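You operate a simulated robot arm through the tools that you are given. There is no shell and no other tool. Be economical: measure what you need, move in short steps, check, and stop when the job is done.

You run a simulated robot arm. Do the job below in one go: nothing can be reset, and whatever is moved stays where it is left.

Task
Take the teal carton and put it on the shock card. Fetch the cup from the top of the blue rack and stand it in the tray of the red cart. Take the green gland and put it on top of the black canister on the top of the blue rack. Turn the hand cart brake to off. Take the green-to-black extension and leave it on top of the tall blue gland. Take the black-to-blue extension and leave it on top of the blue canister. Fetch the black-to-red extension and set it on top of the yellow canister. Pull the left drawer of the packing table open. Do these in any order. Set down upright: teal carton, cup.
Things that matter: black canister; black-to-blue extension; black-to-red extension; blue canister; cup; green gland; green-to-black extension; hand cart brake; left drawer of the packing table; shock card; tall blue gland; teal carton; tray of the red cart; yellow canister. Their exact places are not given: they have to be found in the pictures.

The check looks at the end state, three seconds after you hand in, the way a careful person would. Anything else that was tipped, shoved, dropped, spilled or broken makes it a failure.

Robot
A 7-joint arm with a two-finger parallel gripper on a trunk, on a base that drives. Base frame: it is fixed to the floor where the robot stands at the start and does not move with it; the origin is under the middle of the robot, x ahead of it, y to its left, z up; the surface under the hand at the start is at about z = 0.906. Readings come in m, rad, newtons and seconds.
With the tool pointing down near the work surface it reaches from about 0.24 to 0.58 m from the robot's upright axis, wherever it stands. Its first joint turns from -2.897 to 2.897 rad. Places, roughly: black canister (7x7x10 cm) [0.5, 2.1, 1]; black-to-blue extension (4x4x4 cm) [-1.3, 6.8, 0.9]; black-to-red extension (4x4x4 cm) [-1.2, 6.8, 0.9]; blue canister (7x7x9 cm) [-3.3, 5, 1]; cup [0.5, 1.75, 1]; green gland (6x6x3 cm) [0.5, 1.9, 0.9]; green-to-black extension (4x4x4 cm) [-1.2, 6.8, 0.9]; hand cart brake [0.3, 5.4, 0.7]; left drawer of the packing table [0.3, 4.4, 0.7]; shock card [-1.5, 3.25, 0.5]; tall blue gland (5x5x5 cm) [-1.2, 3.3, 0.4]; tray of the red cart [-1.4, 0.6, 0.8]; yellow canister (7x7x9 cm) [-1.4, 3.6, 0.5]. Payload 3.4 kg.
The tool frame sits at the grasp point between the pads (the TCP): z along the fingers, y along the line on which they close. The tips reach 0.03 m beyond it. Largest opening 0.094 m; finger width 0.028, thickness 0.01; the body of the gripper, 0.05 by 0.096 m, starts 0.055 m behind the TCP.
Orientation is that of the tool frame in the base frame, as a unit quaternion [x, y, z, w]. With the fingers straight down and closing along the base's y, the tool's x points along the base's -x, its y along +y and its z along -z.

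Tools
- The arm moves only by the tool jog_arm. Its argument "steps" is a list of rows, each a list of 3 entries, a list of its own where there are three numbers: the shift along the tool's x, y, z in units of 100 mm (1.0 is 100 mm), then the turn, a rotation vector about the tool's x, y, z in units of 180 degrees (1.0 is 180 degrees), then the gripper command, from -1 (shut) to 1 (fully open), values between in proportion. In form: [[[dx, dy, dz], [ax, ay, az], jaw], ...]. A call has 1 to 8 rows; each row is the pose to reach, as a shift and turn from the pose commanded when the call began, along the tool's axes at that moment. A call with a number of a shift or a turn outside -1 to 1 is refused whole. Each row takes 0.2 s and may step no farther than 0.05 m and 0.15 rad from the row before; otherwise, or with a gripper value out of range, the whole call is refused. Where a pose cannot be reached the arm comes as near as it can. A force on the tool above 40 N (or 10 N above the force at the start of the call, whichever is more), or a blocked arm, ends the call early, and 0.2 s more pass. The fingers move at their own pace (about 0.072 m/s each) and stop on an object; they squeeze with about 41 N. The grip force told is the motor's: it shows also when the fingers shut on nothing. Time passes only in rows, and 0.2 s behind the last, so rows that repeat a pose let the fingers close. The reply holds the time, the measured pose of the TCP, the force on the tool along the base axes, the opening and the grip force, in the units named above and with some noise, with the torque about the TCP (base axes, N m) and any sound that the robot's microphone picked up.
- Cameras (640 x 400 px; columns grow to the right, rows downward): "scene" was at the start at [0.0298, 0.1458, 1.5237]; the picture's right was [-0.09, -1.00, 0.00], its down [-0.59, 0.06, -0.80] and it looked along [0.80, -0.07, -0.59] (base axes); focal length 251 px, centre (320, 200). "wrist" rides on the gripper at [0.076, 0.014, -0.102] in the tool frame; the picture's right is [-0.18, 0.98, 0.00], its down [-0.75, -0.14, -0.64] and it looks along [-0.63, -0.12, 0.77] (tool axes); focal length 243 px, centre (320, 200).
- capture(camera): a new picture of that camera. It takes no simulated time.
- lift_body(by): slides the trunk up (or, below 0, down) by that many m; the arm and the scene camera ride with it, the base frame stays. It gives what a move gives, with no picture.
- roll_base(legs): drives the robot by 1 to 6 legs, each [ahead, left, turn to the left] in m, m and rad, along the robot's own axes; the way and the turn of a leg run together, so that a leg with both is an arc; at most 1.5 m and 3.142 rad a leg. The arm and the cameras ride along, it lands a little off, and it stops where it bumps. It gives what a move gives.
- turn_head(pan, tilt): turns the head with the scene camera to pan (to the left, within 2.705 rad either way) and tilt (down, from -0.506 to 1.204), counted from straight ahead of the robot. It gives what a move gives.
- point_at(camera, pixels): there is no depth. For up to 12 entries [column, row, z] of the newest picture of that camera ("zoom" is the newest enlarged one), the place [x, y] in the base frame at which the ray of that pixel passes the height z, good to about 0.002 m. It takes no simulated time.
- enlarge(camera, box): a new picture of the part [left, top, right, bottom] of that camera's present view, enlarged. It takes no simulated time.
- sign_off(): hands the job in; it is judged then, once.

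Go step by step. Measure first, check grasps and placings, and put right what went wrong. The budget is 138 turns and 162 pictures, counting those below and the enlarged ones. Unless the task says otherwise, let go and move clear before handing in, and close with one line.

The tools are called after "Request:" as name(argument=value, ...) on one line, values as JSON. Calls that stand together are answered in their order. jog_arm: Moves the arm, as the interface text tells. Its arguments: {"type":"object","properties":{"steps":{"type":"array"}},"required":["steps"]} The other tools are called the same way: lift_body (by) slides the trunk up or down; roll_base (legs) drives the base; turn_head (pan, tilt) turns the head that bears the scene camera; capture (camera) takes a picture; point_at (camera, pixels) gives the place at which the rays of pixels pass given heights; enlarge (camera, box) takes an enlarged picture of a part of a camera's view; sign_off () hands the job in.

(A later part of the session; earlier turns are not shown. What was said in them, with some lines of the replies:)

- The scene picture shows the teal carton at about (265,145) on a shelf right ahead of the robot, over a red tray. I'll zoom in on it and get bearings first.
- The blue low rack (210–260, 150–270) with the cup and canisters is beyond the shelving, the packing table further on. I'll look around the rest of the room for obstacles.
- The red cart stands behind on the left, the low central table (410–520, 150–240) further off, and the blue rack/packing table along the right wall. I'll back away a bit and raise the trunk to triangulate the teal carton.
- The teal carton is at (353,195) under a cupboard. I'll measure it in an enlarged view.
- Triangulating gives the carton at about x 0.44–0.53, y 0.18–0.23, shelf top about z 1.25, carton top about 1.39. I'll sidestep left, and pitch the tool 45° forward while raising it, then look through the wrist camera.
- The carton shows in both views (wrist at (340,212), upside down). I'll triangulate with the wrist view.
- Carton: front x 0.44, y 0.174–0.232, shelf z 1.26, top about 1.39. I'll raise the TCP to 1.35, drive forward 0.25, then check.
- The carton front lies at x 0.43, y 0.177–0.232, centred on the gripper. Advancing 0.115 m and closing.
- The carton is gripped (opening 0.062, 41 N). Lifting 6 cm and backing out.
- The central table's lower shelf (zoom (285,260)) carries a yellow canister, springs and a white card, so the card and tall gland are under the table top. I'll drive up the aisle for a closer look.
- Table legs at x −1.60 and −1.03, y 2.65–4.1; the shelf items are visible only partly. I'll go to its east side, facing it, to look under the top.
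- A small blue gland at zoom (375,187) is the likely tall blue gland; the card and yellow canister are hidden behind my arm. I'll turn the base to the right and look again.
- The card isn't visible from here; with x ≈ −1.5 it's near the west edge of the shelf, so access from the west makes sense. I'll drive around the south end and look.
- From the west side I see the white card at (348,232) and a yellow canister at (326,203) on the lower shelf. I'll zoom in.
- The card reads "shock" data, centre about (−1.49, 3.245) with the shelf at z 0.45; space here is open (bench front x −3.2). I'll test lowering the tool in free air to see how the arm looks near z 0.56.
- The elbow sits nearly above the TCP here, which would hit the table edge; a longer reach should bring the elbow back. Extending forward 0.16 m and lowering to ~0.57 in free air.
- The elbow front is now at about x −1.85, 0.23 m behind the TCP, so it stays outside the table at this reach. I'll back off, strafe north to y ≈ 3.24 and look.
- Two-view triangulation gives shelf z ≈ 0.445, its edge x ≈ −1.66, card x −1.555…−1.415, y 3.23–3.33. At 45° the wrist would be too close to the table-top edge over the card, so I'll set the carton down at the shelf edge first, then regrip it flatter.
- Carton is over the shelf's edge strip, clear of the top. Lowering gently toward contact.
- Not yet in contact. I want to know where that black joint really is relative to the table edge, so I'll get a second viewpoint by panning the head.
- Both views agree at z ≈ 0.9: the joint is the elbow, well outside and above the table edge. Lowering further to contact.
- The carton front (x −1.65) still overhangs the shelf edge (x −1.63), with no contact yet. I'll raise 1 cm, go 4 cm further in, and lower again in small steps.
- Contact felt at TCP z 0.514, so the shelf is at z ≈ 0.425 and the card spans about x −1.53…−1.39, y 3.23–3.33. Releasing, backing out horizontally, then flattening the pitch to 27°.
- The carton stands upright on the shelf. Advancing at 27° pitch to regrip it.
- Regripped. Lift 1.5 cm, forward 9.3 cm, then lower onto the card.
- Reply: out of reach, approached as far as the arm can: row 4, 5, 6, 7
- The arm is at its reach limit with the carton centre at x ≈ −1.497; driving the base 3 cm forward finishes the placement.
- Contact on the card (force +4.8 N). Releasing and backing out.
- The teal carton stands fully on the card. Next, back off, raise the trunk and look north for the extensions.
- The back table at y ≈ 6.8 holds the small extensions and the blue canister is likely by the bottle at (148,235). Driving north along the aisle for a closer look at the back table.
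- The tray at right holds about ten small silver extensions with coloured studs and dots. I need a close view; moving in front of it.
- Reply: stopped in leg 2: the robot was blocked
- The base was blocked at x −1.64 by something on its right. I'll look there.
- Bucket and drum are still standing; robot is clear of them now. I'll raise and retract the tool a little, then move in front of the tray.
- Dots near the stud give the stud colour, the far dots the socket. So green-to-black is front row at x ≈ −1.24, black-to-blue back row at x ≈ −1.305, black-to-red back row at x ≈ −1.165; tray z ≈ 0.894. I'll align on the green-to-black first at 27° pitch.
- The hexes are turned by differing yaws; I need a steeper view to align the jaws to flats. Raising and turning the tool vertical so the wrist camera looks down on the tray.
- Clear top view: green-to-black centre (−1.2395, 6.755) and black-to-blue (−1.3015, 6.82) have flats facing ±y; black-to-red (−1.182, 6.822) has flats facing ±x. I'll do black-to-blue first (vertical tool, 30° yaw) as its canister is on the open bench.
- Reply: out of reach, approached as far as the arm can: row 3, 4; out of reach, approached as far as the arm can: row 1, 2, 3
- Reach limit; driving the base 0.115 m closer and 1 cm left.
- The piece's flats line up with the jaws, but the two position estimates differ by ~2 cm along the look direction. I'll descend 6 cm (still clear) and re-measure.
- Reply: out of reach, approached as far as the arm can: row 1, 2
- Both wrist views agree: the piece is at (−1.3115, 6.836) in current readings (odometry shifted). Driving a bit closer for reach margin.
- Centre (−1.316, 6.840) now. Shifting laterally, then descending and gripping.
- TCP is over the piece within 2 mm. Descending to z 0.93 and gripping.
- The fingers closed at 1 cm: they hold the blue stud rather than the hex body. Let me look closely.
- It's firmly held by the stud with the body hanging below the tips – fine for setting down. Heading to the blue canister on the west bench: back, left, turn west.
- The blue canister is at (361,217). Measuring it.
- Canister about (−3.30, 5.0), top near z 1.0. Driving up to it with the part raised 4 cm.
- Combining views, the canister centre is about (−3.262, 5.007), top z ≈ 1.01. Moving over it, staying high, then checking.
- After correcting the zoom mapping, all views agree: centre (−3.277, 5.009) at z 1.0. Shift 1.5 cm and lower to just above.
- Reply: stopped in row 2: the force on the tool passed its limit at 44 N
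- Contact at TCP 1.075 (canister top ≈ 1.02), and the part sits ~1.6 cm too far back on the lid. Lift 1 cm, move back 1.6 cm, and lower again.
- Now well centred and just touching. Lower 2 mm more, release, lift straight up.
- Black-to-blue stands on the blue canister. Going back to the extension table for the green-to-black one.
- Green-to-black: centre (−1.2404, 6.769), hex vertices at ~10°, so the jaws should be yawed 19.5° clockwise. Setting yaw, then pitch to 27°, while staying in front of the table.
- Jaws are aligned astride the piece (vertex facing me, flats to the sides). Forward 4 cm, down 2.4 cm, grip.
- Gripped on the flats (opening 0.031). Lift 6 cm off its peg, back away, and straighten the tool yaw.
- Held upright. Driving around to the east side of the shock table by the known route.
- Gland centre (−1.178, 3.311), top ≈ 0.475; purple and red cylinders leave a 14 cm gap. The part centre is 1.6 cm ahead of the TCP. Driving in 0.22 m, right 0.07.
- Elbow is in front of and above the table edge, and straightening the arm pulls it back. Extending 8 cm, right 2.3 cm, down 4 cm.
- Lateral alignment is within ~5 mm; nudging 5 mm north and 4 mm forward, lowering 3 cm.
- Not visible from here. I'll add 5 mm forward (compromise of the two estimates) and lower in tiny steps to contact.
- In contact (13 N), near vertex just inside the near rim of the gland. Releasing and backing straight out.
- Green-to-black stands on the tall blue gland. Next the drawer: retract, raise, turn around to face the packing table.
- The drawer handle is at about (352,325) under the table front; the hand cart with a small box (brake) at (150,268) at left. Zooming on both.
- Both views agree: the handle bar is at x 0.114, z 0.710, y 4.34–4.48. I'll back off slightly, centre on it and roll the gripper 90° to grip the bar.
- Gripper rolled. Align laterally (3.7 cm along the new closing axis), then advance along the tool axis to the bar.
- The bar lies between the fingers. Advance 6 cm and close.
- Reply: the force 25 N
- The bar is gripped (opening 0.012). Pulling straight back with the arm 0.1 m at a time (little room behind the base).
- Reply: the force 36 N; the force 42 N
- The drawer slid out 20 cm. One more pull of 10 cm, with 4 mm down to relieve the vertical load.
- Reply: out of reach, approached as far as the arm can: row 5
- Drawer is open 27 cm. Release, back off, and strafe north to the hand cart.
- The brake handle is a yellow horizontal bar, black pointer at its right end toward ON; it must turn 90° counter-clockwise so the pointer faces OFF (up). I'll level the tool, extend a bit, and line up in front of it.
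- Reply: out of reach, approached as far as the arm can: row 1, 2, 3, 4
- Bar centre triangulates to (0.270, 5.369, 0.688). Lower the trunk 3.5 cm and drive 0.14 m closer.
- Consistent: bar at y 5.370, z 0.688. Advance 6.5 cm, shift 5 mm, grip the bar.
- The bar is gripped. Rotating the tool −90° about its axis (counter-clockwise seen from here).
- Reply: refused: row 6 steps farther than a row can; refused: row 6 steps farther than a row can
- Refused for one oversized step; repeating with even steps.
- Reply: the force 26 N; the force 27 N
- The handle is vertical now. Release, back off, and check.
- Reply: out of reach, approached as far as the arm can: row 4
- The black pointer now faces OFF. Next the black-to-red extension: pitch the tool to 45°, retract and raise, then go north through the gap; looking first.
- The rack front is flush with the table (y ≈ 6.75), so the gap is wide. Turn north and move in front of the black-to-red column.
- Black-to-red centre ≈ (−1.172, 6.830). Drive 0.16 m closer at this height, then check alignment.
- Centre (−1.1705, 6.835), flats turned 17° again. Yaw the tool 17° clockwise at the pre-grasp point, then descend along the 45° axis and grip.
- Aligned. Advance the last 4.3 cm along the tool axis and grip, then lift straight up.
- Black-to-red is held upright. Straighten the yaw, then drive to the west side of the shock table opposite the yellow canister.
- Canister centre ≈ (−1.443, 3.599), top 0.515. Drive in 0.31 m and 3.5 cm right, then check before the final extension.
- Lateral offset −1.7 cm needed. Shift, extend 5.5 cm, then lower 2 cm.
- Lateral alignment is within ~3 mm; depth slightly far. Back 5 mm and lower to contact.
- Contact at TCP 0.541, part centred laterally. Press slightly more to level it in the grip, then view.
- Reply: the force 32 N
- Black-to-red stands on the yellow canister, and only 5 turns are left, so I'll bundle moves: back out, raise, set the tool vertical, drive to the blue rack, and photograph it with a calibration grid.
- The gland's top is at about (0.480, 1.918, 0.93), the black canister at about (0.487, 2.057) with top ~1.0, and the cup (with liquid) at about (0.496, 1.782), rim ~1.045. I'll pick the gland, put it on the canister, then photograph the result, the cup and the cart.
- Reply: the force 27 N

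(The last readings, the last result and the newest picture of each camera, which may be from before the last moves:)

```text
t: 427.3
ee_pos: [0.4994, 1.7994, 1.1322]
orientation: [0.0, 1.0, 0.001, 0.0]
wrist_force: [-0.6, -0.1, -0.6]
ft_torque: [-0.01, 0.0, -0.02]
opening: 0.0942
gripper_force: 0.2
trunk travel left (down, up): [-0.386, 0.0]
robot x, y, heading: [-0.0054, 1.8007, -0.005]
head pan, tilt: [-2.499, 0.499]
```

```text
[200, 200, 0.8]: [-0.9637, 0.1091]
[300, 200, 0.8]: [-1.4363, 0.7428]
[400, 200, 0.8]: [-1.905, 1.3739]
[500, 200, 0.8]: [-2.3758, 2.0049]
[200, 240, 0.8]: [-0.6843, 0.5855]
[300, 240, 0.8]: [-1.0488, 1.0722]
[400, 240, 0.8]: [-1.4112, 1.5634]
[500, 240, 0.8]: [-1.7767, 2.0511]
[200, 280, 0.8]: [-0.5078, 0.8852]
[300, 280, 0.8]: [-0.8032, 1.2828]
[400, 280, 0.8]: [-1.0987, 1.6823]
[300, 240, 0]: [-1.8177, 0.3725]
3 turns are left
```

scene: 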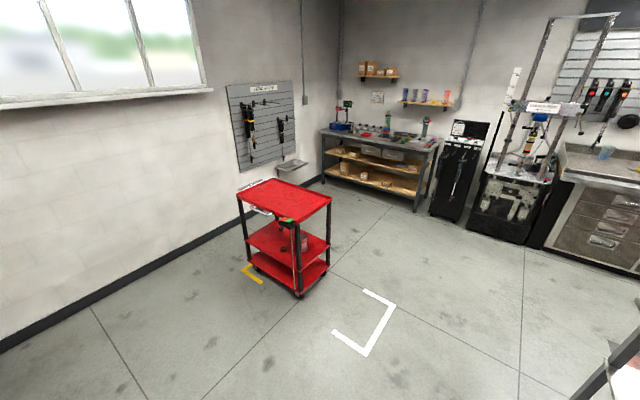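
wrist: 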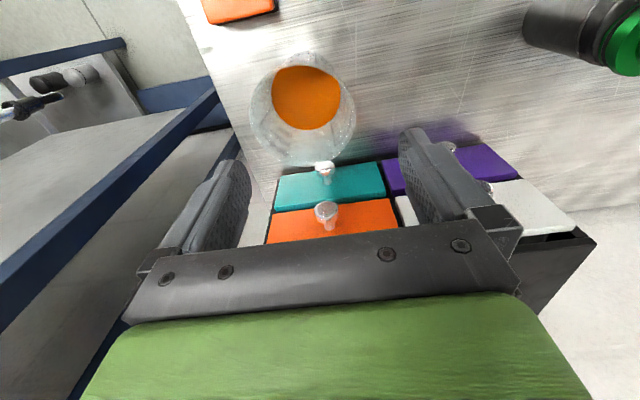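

The green gland sits on the black canister. The cup's rim (~0.097 m) is wider than the jaws but its body tapers to ~0.08, so I'll grip it low at 30° pitch, approaching along the tool axis past the sponge, lift it level and drive to the north side of the red cart.

Request:
jog_arm(steps=[[[0.4, -0.05, 0], [0, 0, 0], 1], [[0.8, -0.1, 0], [0, 0, 0], 1], [[1, -0.165, 0], [0, 0, 0], 1]])

Request:
jog_arm(steps=[[[0.155, 0, 0.06], [0, -0.0417, 0], 1], [[0.155, 0, 0.12], [0, -0.0833, 0], 1], [[0.155, 0, 0.18], [0, -0.125, 0], 1], [[0.155, 0, 0.25], [0, -0.1667, 0], 1], [[0.155, 0, 0.31], [0, -0.2083, 0], 1], [[0.155, 0, 0.37], [0, -0.25, 0], 1], [[0.155, 0, 0.43], [0, -0.2917, 0], 1], [[0.155, 0, 0.5], [0, -0.3333, 0], 1]])

Request:
jog_arm(steps=[[[0.33, 0, 0.19], [0, 0, 0], 1], [[0.65, 0, 0.375], [0, 0, 0], 1], [[0.65, 0, 0.375], [0, 0, 0], 1]])

Request:
jog_arm(steps=[[[0, 0, 0.3], [0, 0, 0], 1], [[0, 0, 0.6], [0, 0, 0], 1], [[0, 0, 0.85], [0, 0, 0], 1], [[0, 0, 1], [0, 0, 0], 1]])

Request:
jog_arm(steps=[[[0, 0, 0.1], [0, 0, 0], 1], [[0, 0, 0.2], [0, 0, 0], 1], [[0, 0, 0.2], [0, 0, 0], -1], [[0, 0, 0.2], [0, 0, 0], -1], [[0, 0, 0.2], [0, 0, 0], -1], [[0, 0, 0.2], [0, 0, 0], -1]])

Request:
enlarge(camera="wrist", box=[160, 0, 480, 200])

Request:
jog_arm(steps=[[[-0.22, 0, -0.125], [0, 0, 0], -1], [[-0.44, 0, -0.25], [0, 0, 0], -1], [[-0.66, 0, -0.38], [0, 0, 0], -1], [[-0.87, 0, -0.5], [0, 0, 0], -1]])

Request:
jog_arm(steps=[[[-0.22, 0, -0.125], [0, 0, 0], -1], [[-0.43, 0, -0.25], [0, 0, 0], -1]])

Request:
roll_base(legs=[[-0.4, 0, 0], [0, 0, -1.566], [0, -0.96, 0], [0.5, 0, 0]])

Request:
turn_head(pan=0.1, tilt=0.75)

Request:
capture(camera="scene")

Request:
point_at(camera="scene", pixels=[[250, 180, 0.78], [350, 180, 0.78], [450, 180, 0.78], [250, 220, 0.78], [350, 220, 0.78], [450, 220, 0.78], [250, 260, 0.78], [350, 260, 0.78], [450, 260, 0.78], [250, 300, 0.78], [350, 300, 0.78], [350, 260, 0.82]])

Request:
capture(camera="wrist")

```text
t: 428.1
ee_pos: [0.3976, 1.7825, 1.1327]
orientation: [0.001, 1.0, 0.002, 0.001]
wrist_force: [0.0, -0.5, 0.6]
ft_torque: [0.0, 0.02, -0.01]
opening: 0.0942
gripper_force: 0.0
trunk travel left (down, up): [-0.386, 0.0]
robot x, y, heading: [-0.0097, 1.8008, -0.006]
head pan, tilt: [-2.499, 0.499]
```

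```text
t: 429.9
ee_pos: [0.4176, 1.7608, 1.0985]
orientation: [-0.002, 0.877, 0.003, 0.48]
wrist_force: [0.4, -0.6, 0.1]
ft_torque: [0.05, 0.02, 0.03]
opening: 0.0942
gripper_force: 0.1
out of reach, approached as far as the arm can: row 6, 7, 8
trunk travel left (down, up): [-0.386, 0.0]
robot x, y, heading: [-0.0103, 1.8053, -0.003]
head pan, tilt: [-2.499, 0.499]
```

```text
t: 430.7
ee_pos: [0.4177, 1.7629, 1.0233]
orientation: [0.0, 0.866, -0.001, 0.499]
wrist_force: [-0.3, -0.2, -1.2]
ft_torque: [0.0, 0.02, -0.01]
opening: 0.094
gripper_force: 0.0
trunk travel left (down, up): [-0.386, 0.0]
robot x, y, heading: [-0.0089, 1.8056, -0.001]
head pan, tilt: [-2.499, 0.499]
```

```text
t: 431.7
ee_pos: [0.5032, 1.7633, 0.9735]
orientation: [0.0, 0.866, 0.002, 0.5]
wrist_force: [0.7, -1.0, -0.3]
ft_torque: [0.0, 0.04, 0.01]
opening: 0.0941
gripper_force: 0.1
trunk travel left (down, up): [-0.386, 0.0]
robot x, y, heading: [-0.0081, 1.8064, -0.006]
head pan, tilt: [-2.499, 0.499]
```

```text
t: 433.1
ee_pos: [0.5195, 1.7634, 0.9639]
orientation: [0.001, 0.866, 0.0, 0.501]
wrist_force: [1.0, 0.6, 2.1]
ft_torque: [-0.03, -0.09, 0.04]
opening: 0.0849
gripper_force: 41.3
trunk travel left (down, up): [-0.386, 0.0]
robot x, y, heading: [-0.0069, 1.803, -0.006]
head pan, tilt: [-2.499, 0.499]
```

```text
2.00 times, centred on (320, 100) of wrist
```

zoom: 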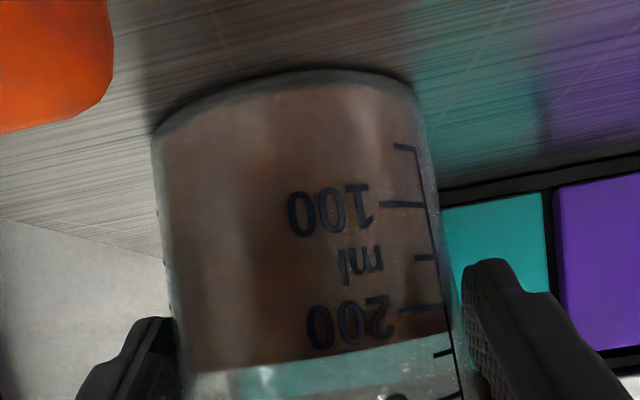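

```text
t: 434.1
ee_pos: [0.5204, 1.7639, 1.0638]
orientation: [0.001, 0.866, 0.001, 0.5]
wrist_force: [-0.5, 0.6, -1.2]
ft_torque: [-0.01, 0.01, 0.0]
opening: 0.0849
gripper_force: 40.6
trunk travel left (down, up): [-0.386, 0.0]
robot x, y, heading: [-0.0072, 1.8039, -0.007]
head pan, tilt: [-2.499, 0.499]
```

```text
t: 434.7
ee_pos: [0.5184, 1.7625, 1.1149]
orientation: [0.001, 0.866, 0.001, 0.5]
wrist_force: [-0.4, -0.5, -1.6]
ft_torque: [-0.03, 0.05, 0.03]
opening: 0.0848
gripper_force: 40.4
trunk travel left (down, up): [-0.386, 0.0]
robot x, y, heading: [-0.0101, 1.8092, -0.002]
head pan, tilt: [-2.499, 0.499]
```

```text
t: 448.2
ee_pos: [-1.4159, 0.7838, 1.1138]
orientation: [0.616, 0.609, -0.354, 0.352]
wrist_force: [-0.3, -0.2, -2.3]
ft_torque: [0.03, 0.01, 0.01]
opening: 0.0842
gripper_force: 40.8
trunk travel left (down, up): [-0.386, 0.0]
robot x, y, heading: [-1.3739, 1.3099, -1.585]
head pan, tilt: [-2.499, 0.499]
```

```text
t: 450.5
ee_pos: [-1.415, 0.784, 1.1149]
orientation: [0.616, 0.609, -0.354, 0.353]
wrist_force: [0.3, 0.2, -2.3]
ft_torque: [0.05, 0.01, -0.02]
opening: 0.0841
gripper_force: 41.7
trunk travel left (down, up): [-0.386, 0.0]
robot x, y, heading: [-1.368, 1.3137, -1.588]
head pan, tilt: [0.099, 0.75]
```

```text
7 pictures are left
```

scene: 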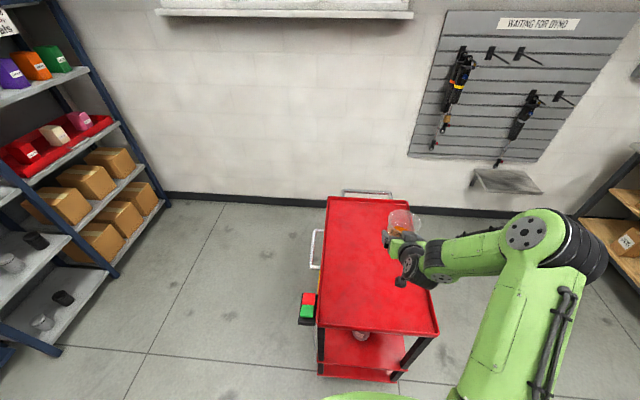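

```text
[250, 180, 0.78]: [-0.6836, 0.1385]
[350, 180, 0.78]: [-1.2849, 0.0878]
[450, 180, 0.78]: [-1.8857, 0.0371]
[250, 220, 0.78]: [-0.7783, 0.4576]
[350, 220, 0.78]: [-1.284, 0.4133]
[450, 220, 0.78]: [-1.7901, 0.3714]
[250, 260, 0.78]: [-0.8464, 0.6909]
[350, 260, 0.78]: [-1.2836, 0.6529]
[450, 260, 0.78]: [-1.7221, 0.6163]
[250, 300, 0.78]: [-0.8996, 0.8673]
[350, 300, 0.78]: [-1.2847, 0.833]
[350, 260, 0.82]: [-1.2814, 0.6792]
```

```text
6 pictures are left
2 turns are left
```

wrist: 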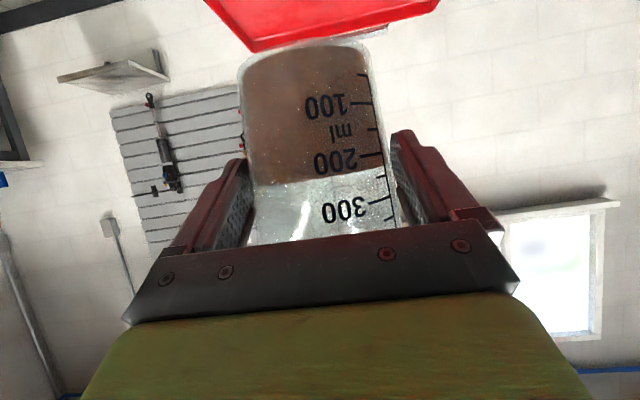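

The cup is held upright over the tray (tray spans about x −1.60…−1.17, y 0.24–0.94; cup near (−1.41, 0.79)). I'll extend 6 cm, lower with the trunk and then in small force-guarded steps, release, back out along the tool axis and photograph.

Request:
jog_arm(steps=[[[-0.1, 0, 0.17], [0, 0, 0], -1], [[-0.2, 0, 0.35], [0, 0, 0], -1], [[-0.3, 0, 0.52], [0, 0, 0], -1]])

Request:
lift_body(by=-0.2)

Request:
jog_arm(steps=[[[0.1, 0, 0.06], [0, 0, 0], -1], [[0.2, 0, 0.12], [0, 0, 0], -1], [[0.31, 0, 0.18], [0, 0, 0], -1]])

Request:
jog_arm(steps=[[[0.026, 0, 0.015], [0, 0, 0], -1], [[0.052, 0, 0.03], [0, 0, 0], -1], [[0.078, 0, 0.045], [0, 0, 0], -1], [[0.104, 0, 0.06], [0, 0, 0], -1], [[0.13, 0, 0.075], [0, 0, 0], -1], [[0.156, 0, 0.09], [0, 0, 0], -1], [[0.182, 0, 0.105], [0, 0, 0], -1], [[0.208, 0, 0.12], [0, 0, 0], -1]])

Request:
jog_arm(steps=[[[0.026, 0, 0.015], [0, 0, 0], -1], [[0.052, 0, 0.03], [0, 0, 0], -1], [[0.078, 0, 0.045], [0, 0, 0], -1], [[0.104, 0, 0.06], [0, 0, 0], -1], [[0.13, 0, 0.075], [0, 0, 0], -1], [[0.156, 0, 0.09], [0, 0, 0], -1], [[0.182, 0, 0.105], [0, 0, 0], -1], [[0.208, 0, 0.12], [0, 0, 0], -1]])

Request:
jog_arm(steps=[[[0.026, 0, 0.015], [0, 0, 0], -1], [[0.052, 0, 0.03], [0, 0, 0], -1], [[0.078, 0, 0.045], [0, 0, 0], -1], [[0.104, 0, 0.06], [0, 0, 0], -1], [[0.13, 0, 0.075], [0, 0, 0], -1], [[0.156, 0, 0.09], [0, 0, 0], -1], [[0.182, 0, 0.105], [0, 0, 0], -1], [[0.208, 0, 0.12], [0, 0, 0], -1]])

Request:
jog_arm(steps=[[[0, 0, 0], [0, 0, 0], 0.9], [[0, 0, 0], [0, 0, 0], 1], [[0, 0, 0], [0, 0, 0], 1], [[0, 0, -0.25], [0, 0, 0], 1], [[0, 0, -0.5], [0, 0, 0], 1], [[0, 0, -0.75], [0, 0, 0], 1], [[0, 0, -1], [0, 0, 0], 1]])

Request:
lift_body(by=0.15)

Request:
roll_base(legs=[[-0.25, 0, 0]])

Request:
capture(camera="scene")

Request:
enlarge(camera="scene", box=[280, 150, 480, 275])

Request:
capture(camera="wrist")

```text
t: 451.3
ee_pos: [-1.4154, 0.7233, 1.1136]
orientation: [0.616, 0.609, -0.354, 0.352]
wrist_force: [-0.5, -1.0, -2.8]
ft_torque: [0.01, 0.01, -0.02]
opening: 0.0841
gripper_force: 40.8
trunk travel left (down, up): [-0.386, 0.0]
robot x, y, heading: [-1.3732, 1.3096, -1.584]
head pan, tilt: [0.099, 0.75]
```

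```text
t: 453.5
ee_pos: [-1.4141, 0.7248, 0.9143]
orientation: [0.616, 0.609, -0.355, 0.352]
wrist_force: [-0.4, -0.1, -2.3]
ft_torque: [0.03, 0.0, -0.04]
opening: 0.0839
gripper_force: 41.3
trunk travel left (down, up): [-0.186, 0.2]
robot x, y, heading: [-1.3728, 1.311, -1.581]
head pan, tilt: [0.099, 0.75]
```

```text
t: 454.3
ee_pos: [-1.4149, 0.7248, 0.8795]
orientation: [0.616, 0.609, -0.355, 0.353]
wrist_force: [-0.4, -0.2, -1.8]
ft_torque: [0.03, 0.0, 0.02]
opening: 0.084
gripper_force: 40.9
trunk travel left (down, up): [-0.186, 0.2]
robot x, y, heading: [-1.3668, 1.3085, -1.583]
head pan, tilt: [0.099, 0.75]
```

```text
t: 456.1
ee_pos: [-1.4168, 0.725, 0.8606]
orientation: [0.614, 0.606, -0.358, 0.358]
wrist_force: [-0.9, 2.4, 31.2]
ft_torque: [-0.51, 0.03, -0.03]
opening: 0.0838
gripper_force: 40.4
trunk travel left (down, up): [-0.186, 0.2]
robot x, y, heading: [-1.3687, 1.3121, -1.585]
head pan, tilt: [0.099, 0.75]
```

```text
t: 457.9
ee_pos: [-1.4146, 0.7255, 0.836]
orientation: [0.614, 0.606, -0.359, 0.355]
wrist_force: [-3.5, 3.8, 33.8]
ft_torque: [0.58, -0.02, -0.16]
opening: 0.0785
gripper_force: 41.0
trunk travel left (down, up): [-0.186, 0.2]
robot x, y, heading: [-1.3699, 1.3125, -1.579]
head pan, tilt: [0.099, 0.75]
```

```text
t: 458.2
ee_pos: [-1.4155, 0.7238, 0.8351]
orientation: [0.614, 0.606, -0.359, 0.356]
wrist_force: [-0.4, 9.8, 22.5]
ft_torque: [3.8, -0.19, 0.14]
opening: 0.0784
gripper_force: 41.0
trunk travel left (down, up): [-0.186, 0.2]
robot x, y, heading: [-1.3695, 1.3112, -1.586]
head pan, tilt: [0.099, 0.75]
stopped in row 1: the force on the tool passed its limit at 50 N (the readings are from after the stop); the commanded pose is now the measured one
```

```text
t: 459.8
ee_pos: [-1.4144, 0.8104, 0.882]
orientation: [0.614, 0.608, -0.357, 0.355]
wrist_force: [0.9, 0.2, -0.2]
ft_torque: [0.0, 0.02, -0.03]
opening: 0.094
gripper_force: 0.1
trunk travel left (down, up): [-0.186, 0.2]
robot x, y, heading: [-1.3693, 1.3096, -1.581]
head pan, tilt: [0.099, 0.75]
```

```text
t: 461.6
ee_pos: [-1.4147, 0.8093, 1.0314]
orientation: [0.615, 0.608, -0.357, 0.354]
wrist_force: [0.4, 0.6, -0.8]
ft_torque: [0.01, 0.0, 0.01]
opening: 0.094
gripper_force: 0.0
trunk travel left (down, up): [-0.336, 0.05]
robot x, y, heading: [-1.371, 1.3115, -1.584]
head pan, tilt: [0.099, 0.75]
```

```text
t: 463.4
ee_pos: [-1.4125, 1.064, 1.0315]
orientation: [0.615, 0.606, -0.358, 0.354]
wrist_force: [-0.2, -0.8, 0.5]
ft_torque: [0.0, 0.0, 0.01]
opening: 0.0939
gripper_force: 0.0
trunk travel left (down, up): [-0.336, 0.05]
robot x, y, heading: [-1.3679, 1.563, -1.584]
head pan, tilt: [0.099, 0.75]
```

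```text
5 pictures are left
```

scene: 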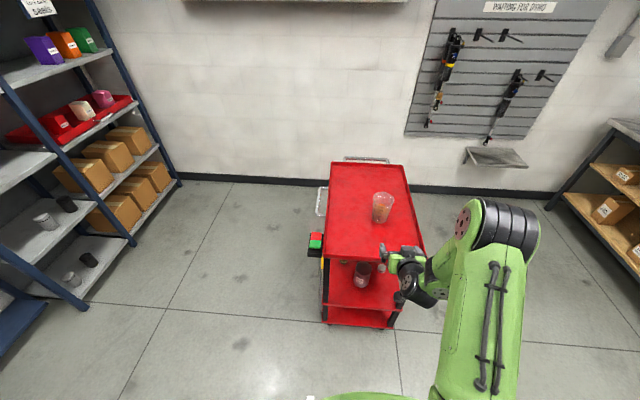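

```text
3.20 times, centred on (380, 212) of scene
```

zoom: 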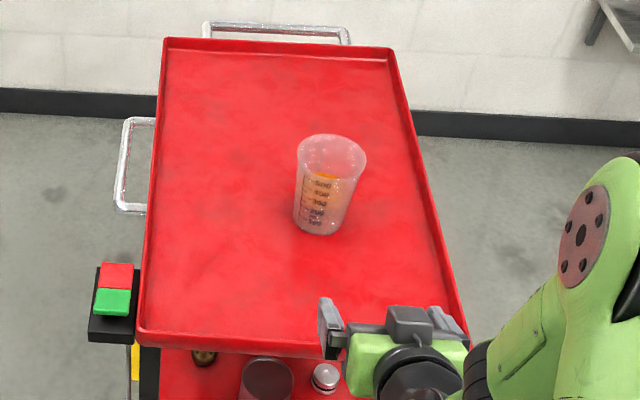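

```text
3 pictures are left
1 turns are left
```

wrist: 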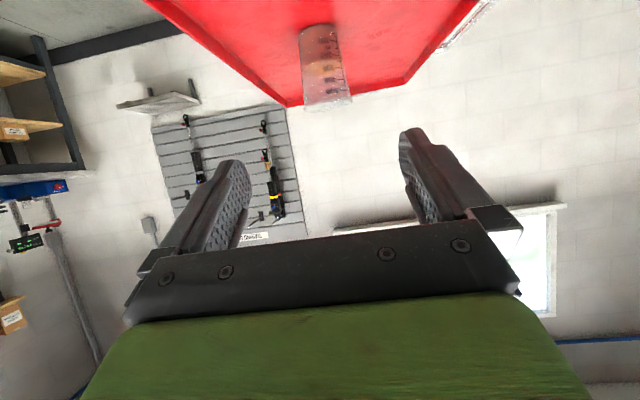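

The last scene zoom shows the cup standing upright in the red cart's tray at (330,185) with its liquid still in it, and the gripper is clear. Handing in.

Request:
sign_off()

```text
The job is handed in.
```

All eight jobs are done and handed in. I confirmed each one in a picture when I finished it, except the drawer's last 7 cm of travel, which I judged from the arm readings. One slip: the base bumped the yellow bucket once, and the bucket stayed upright.
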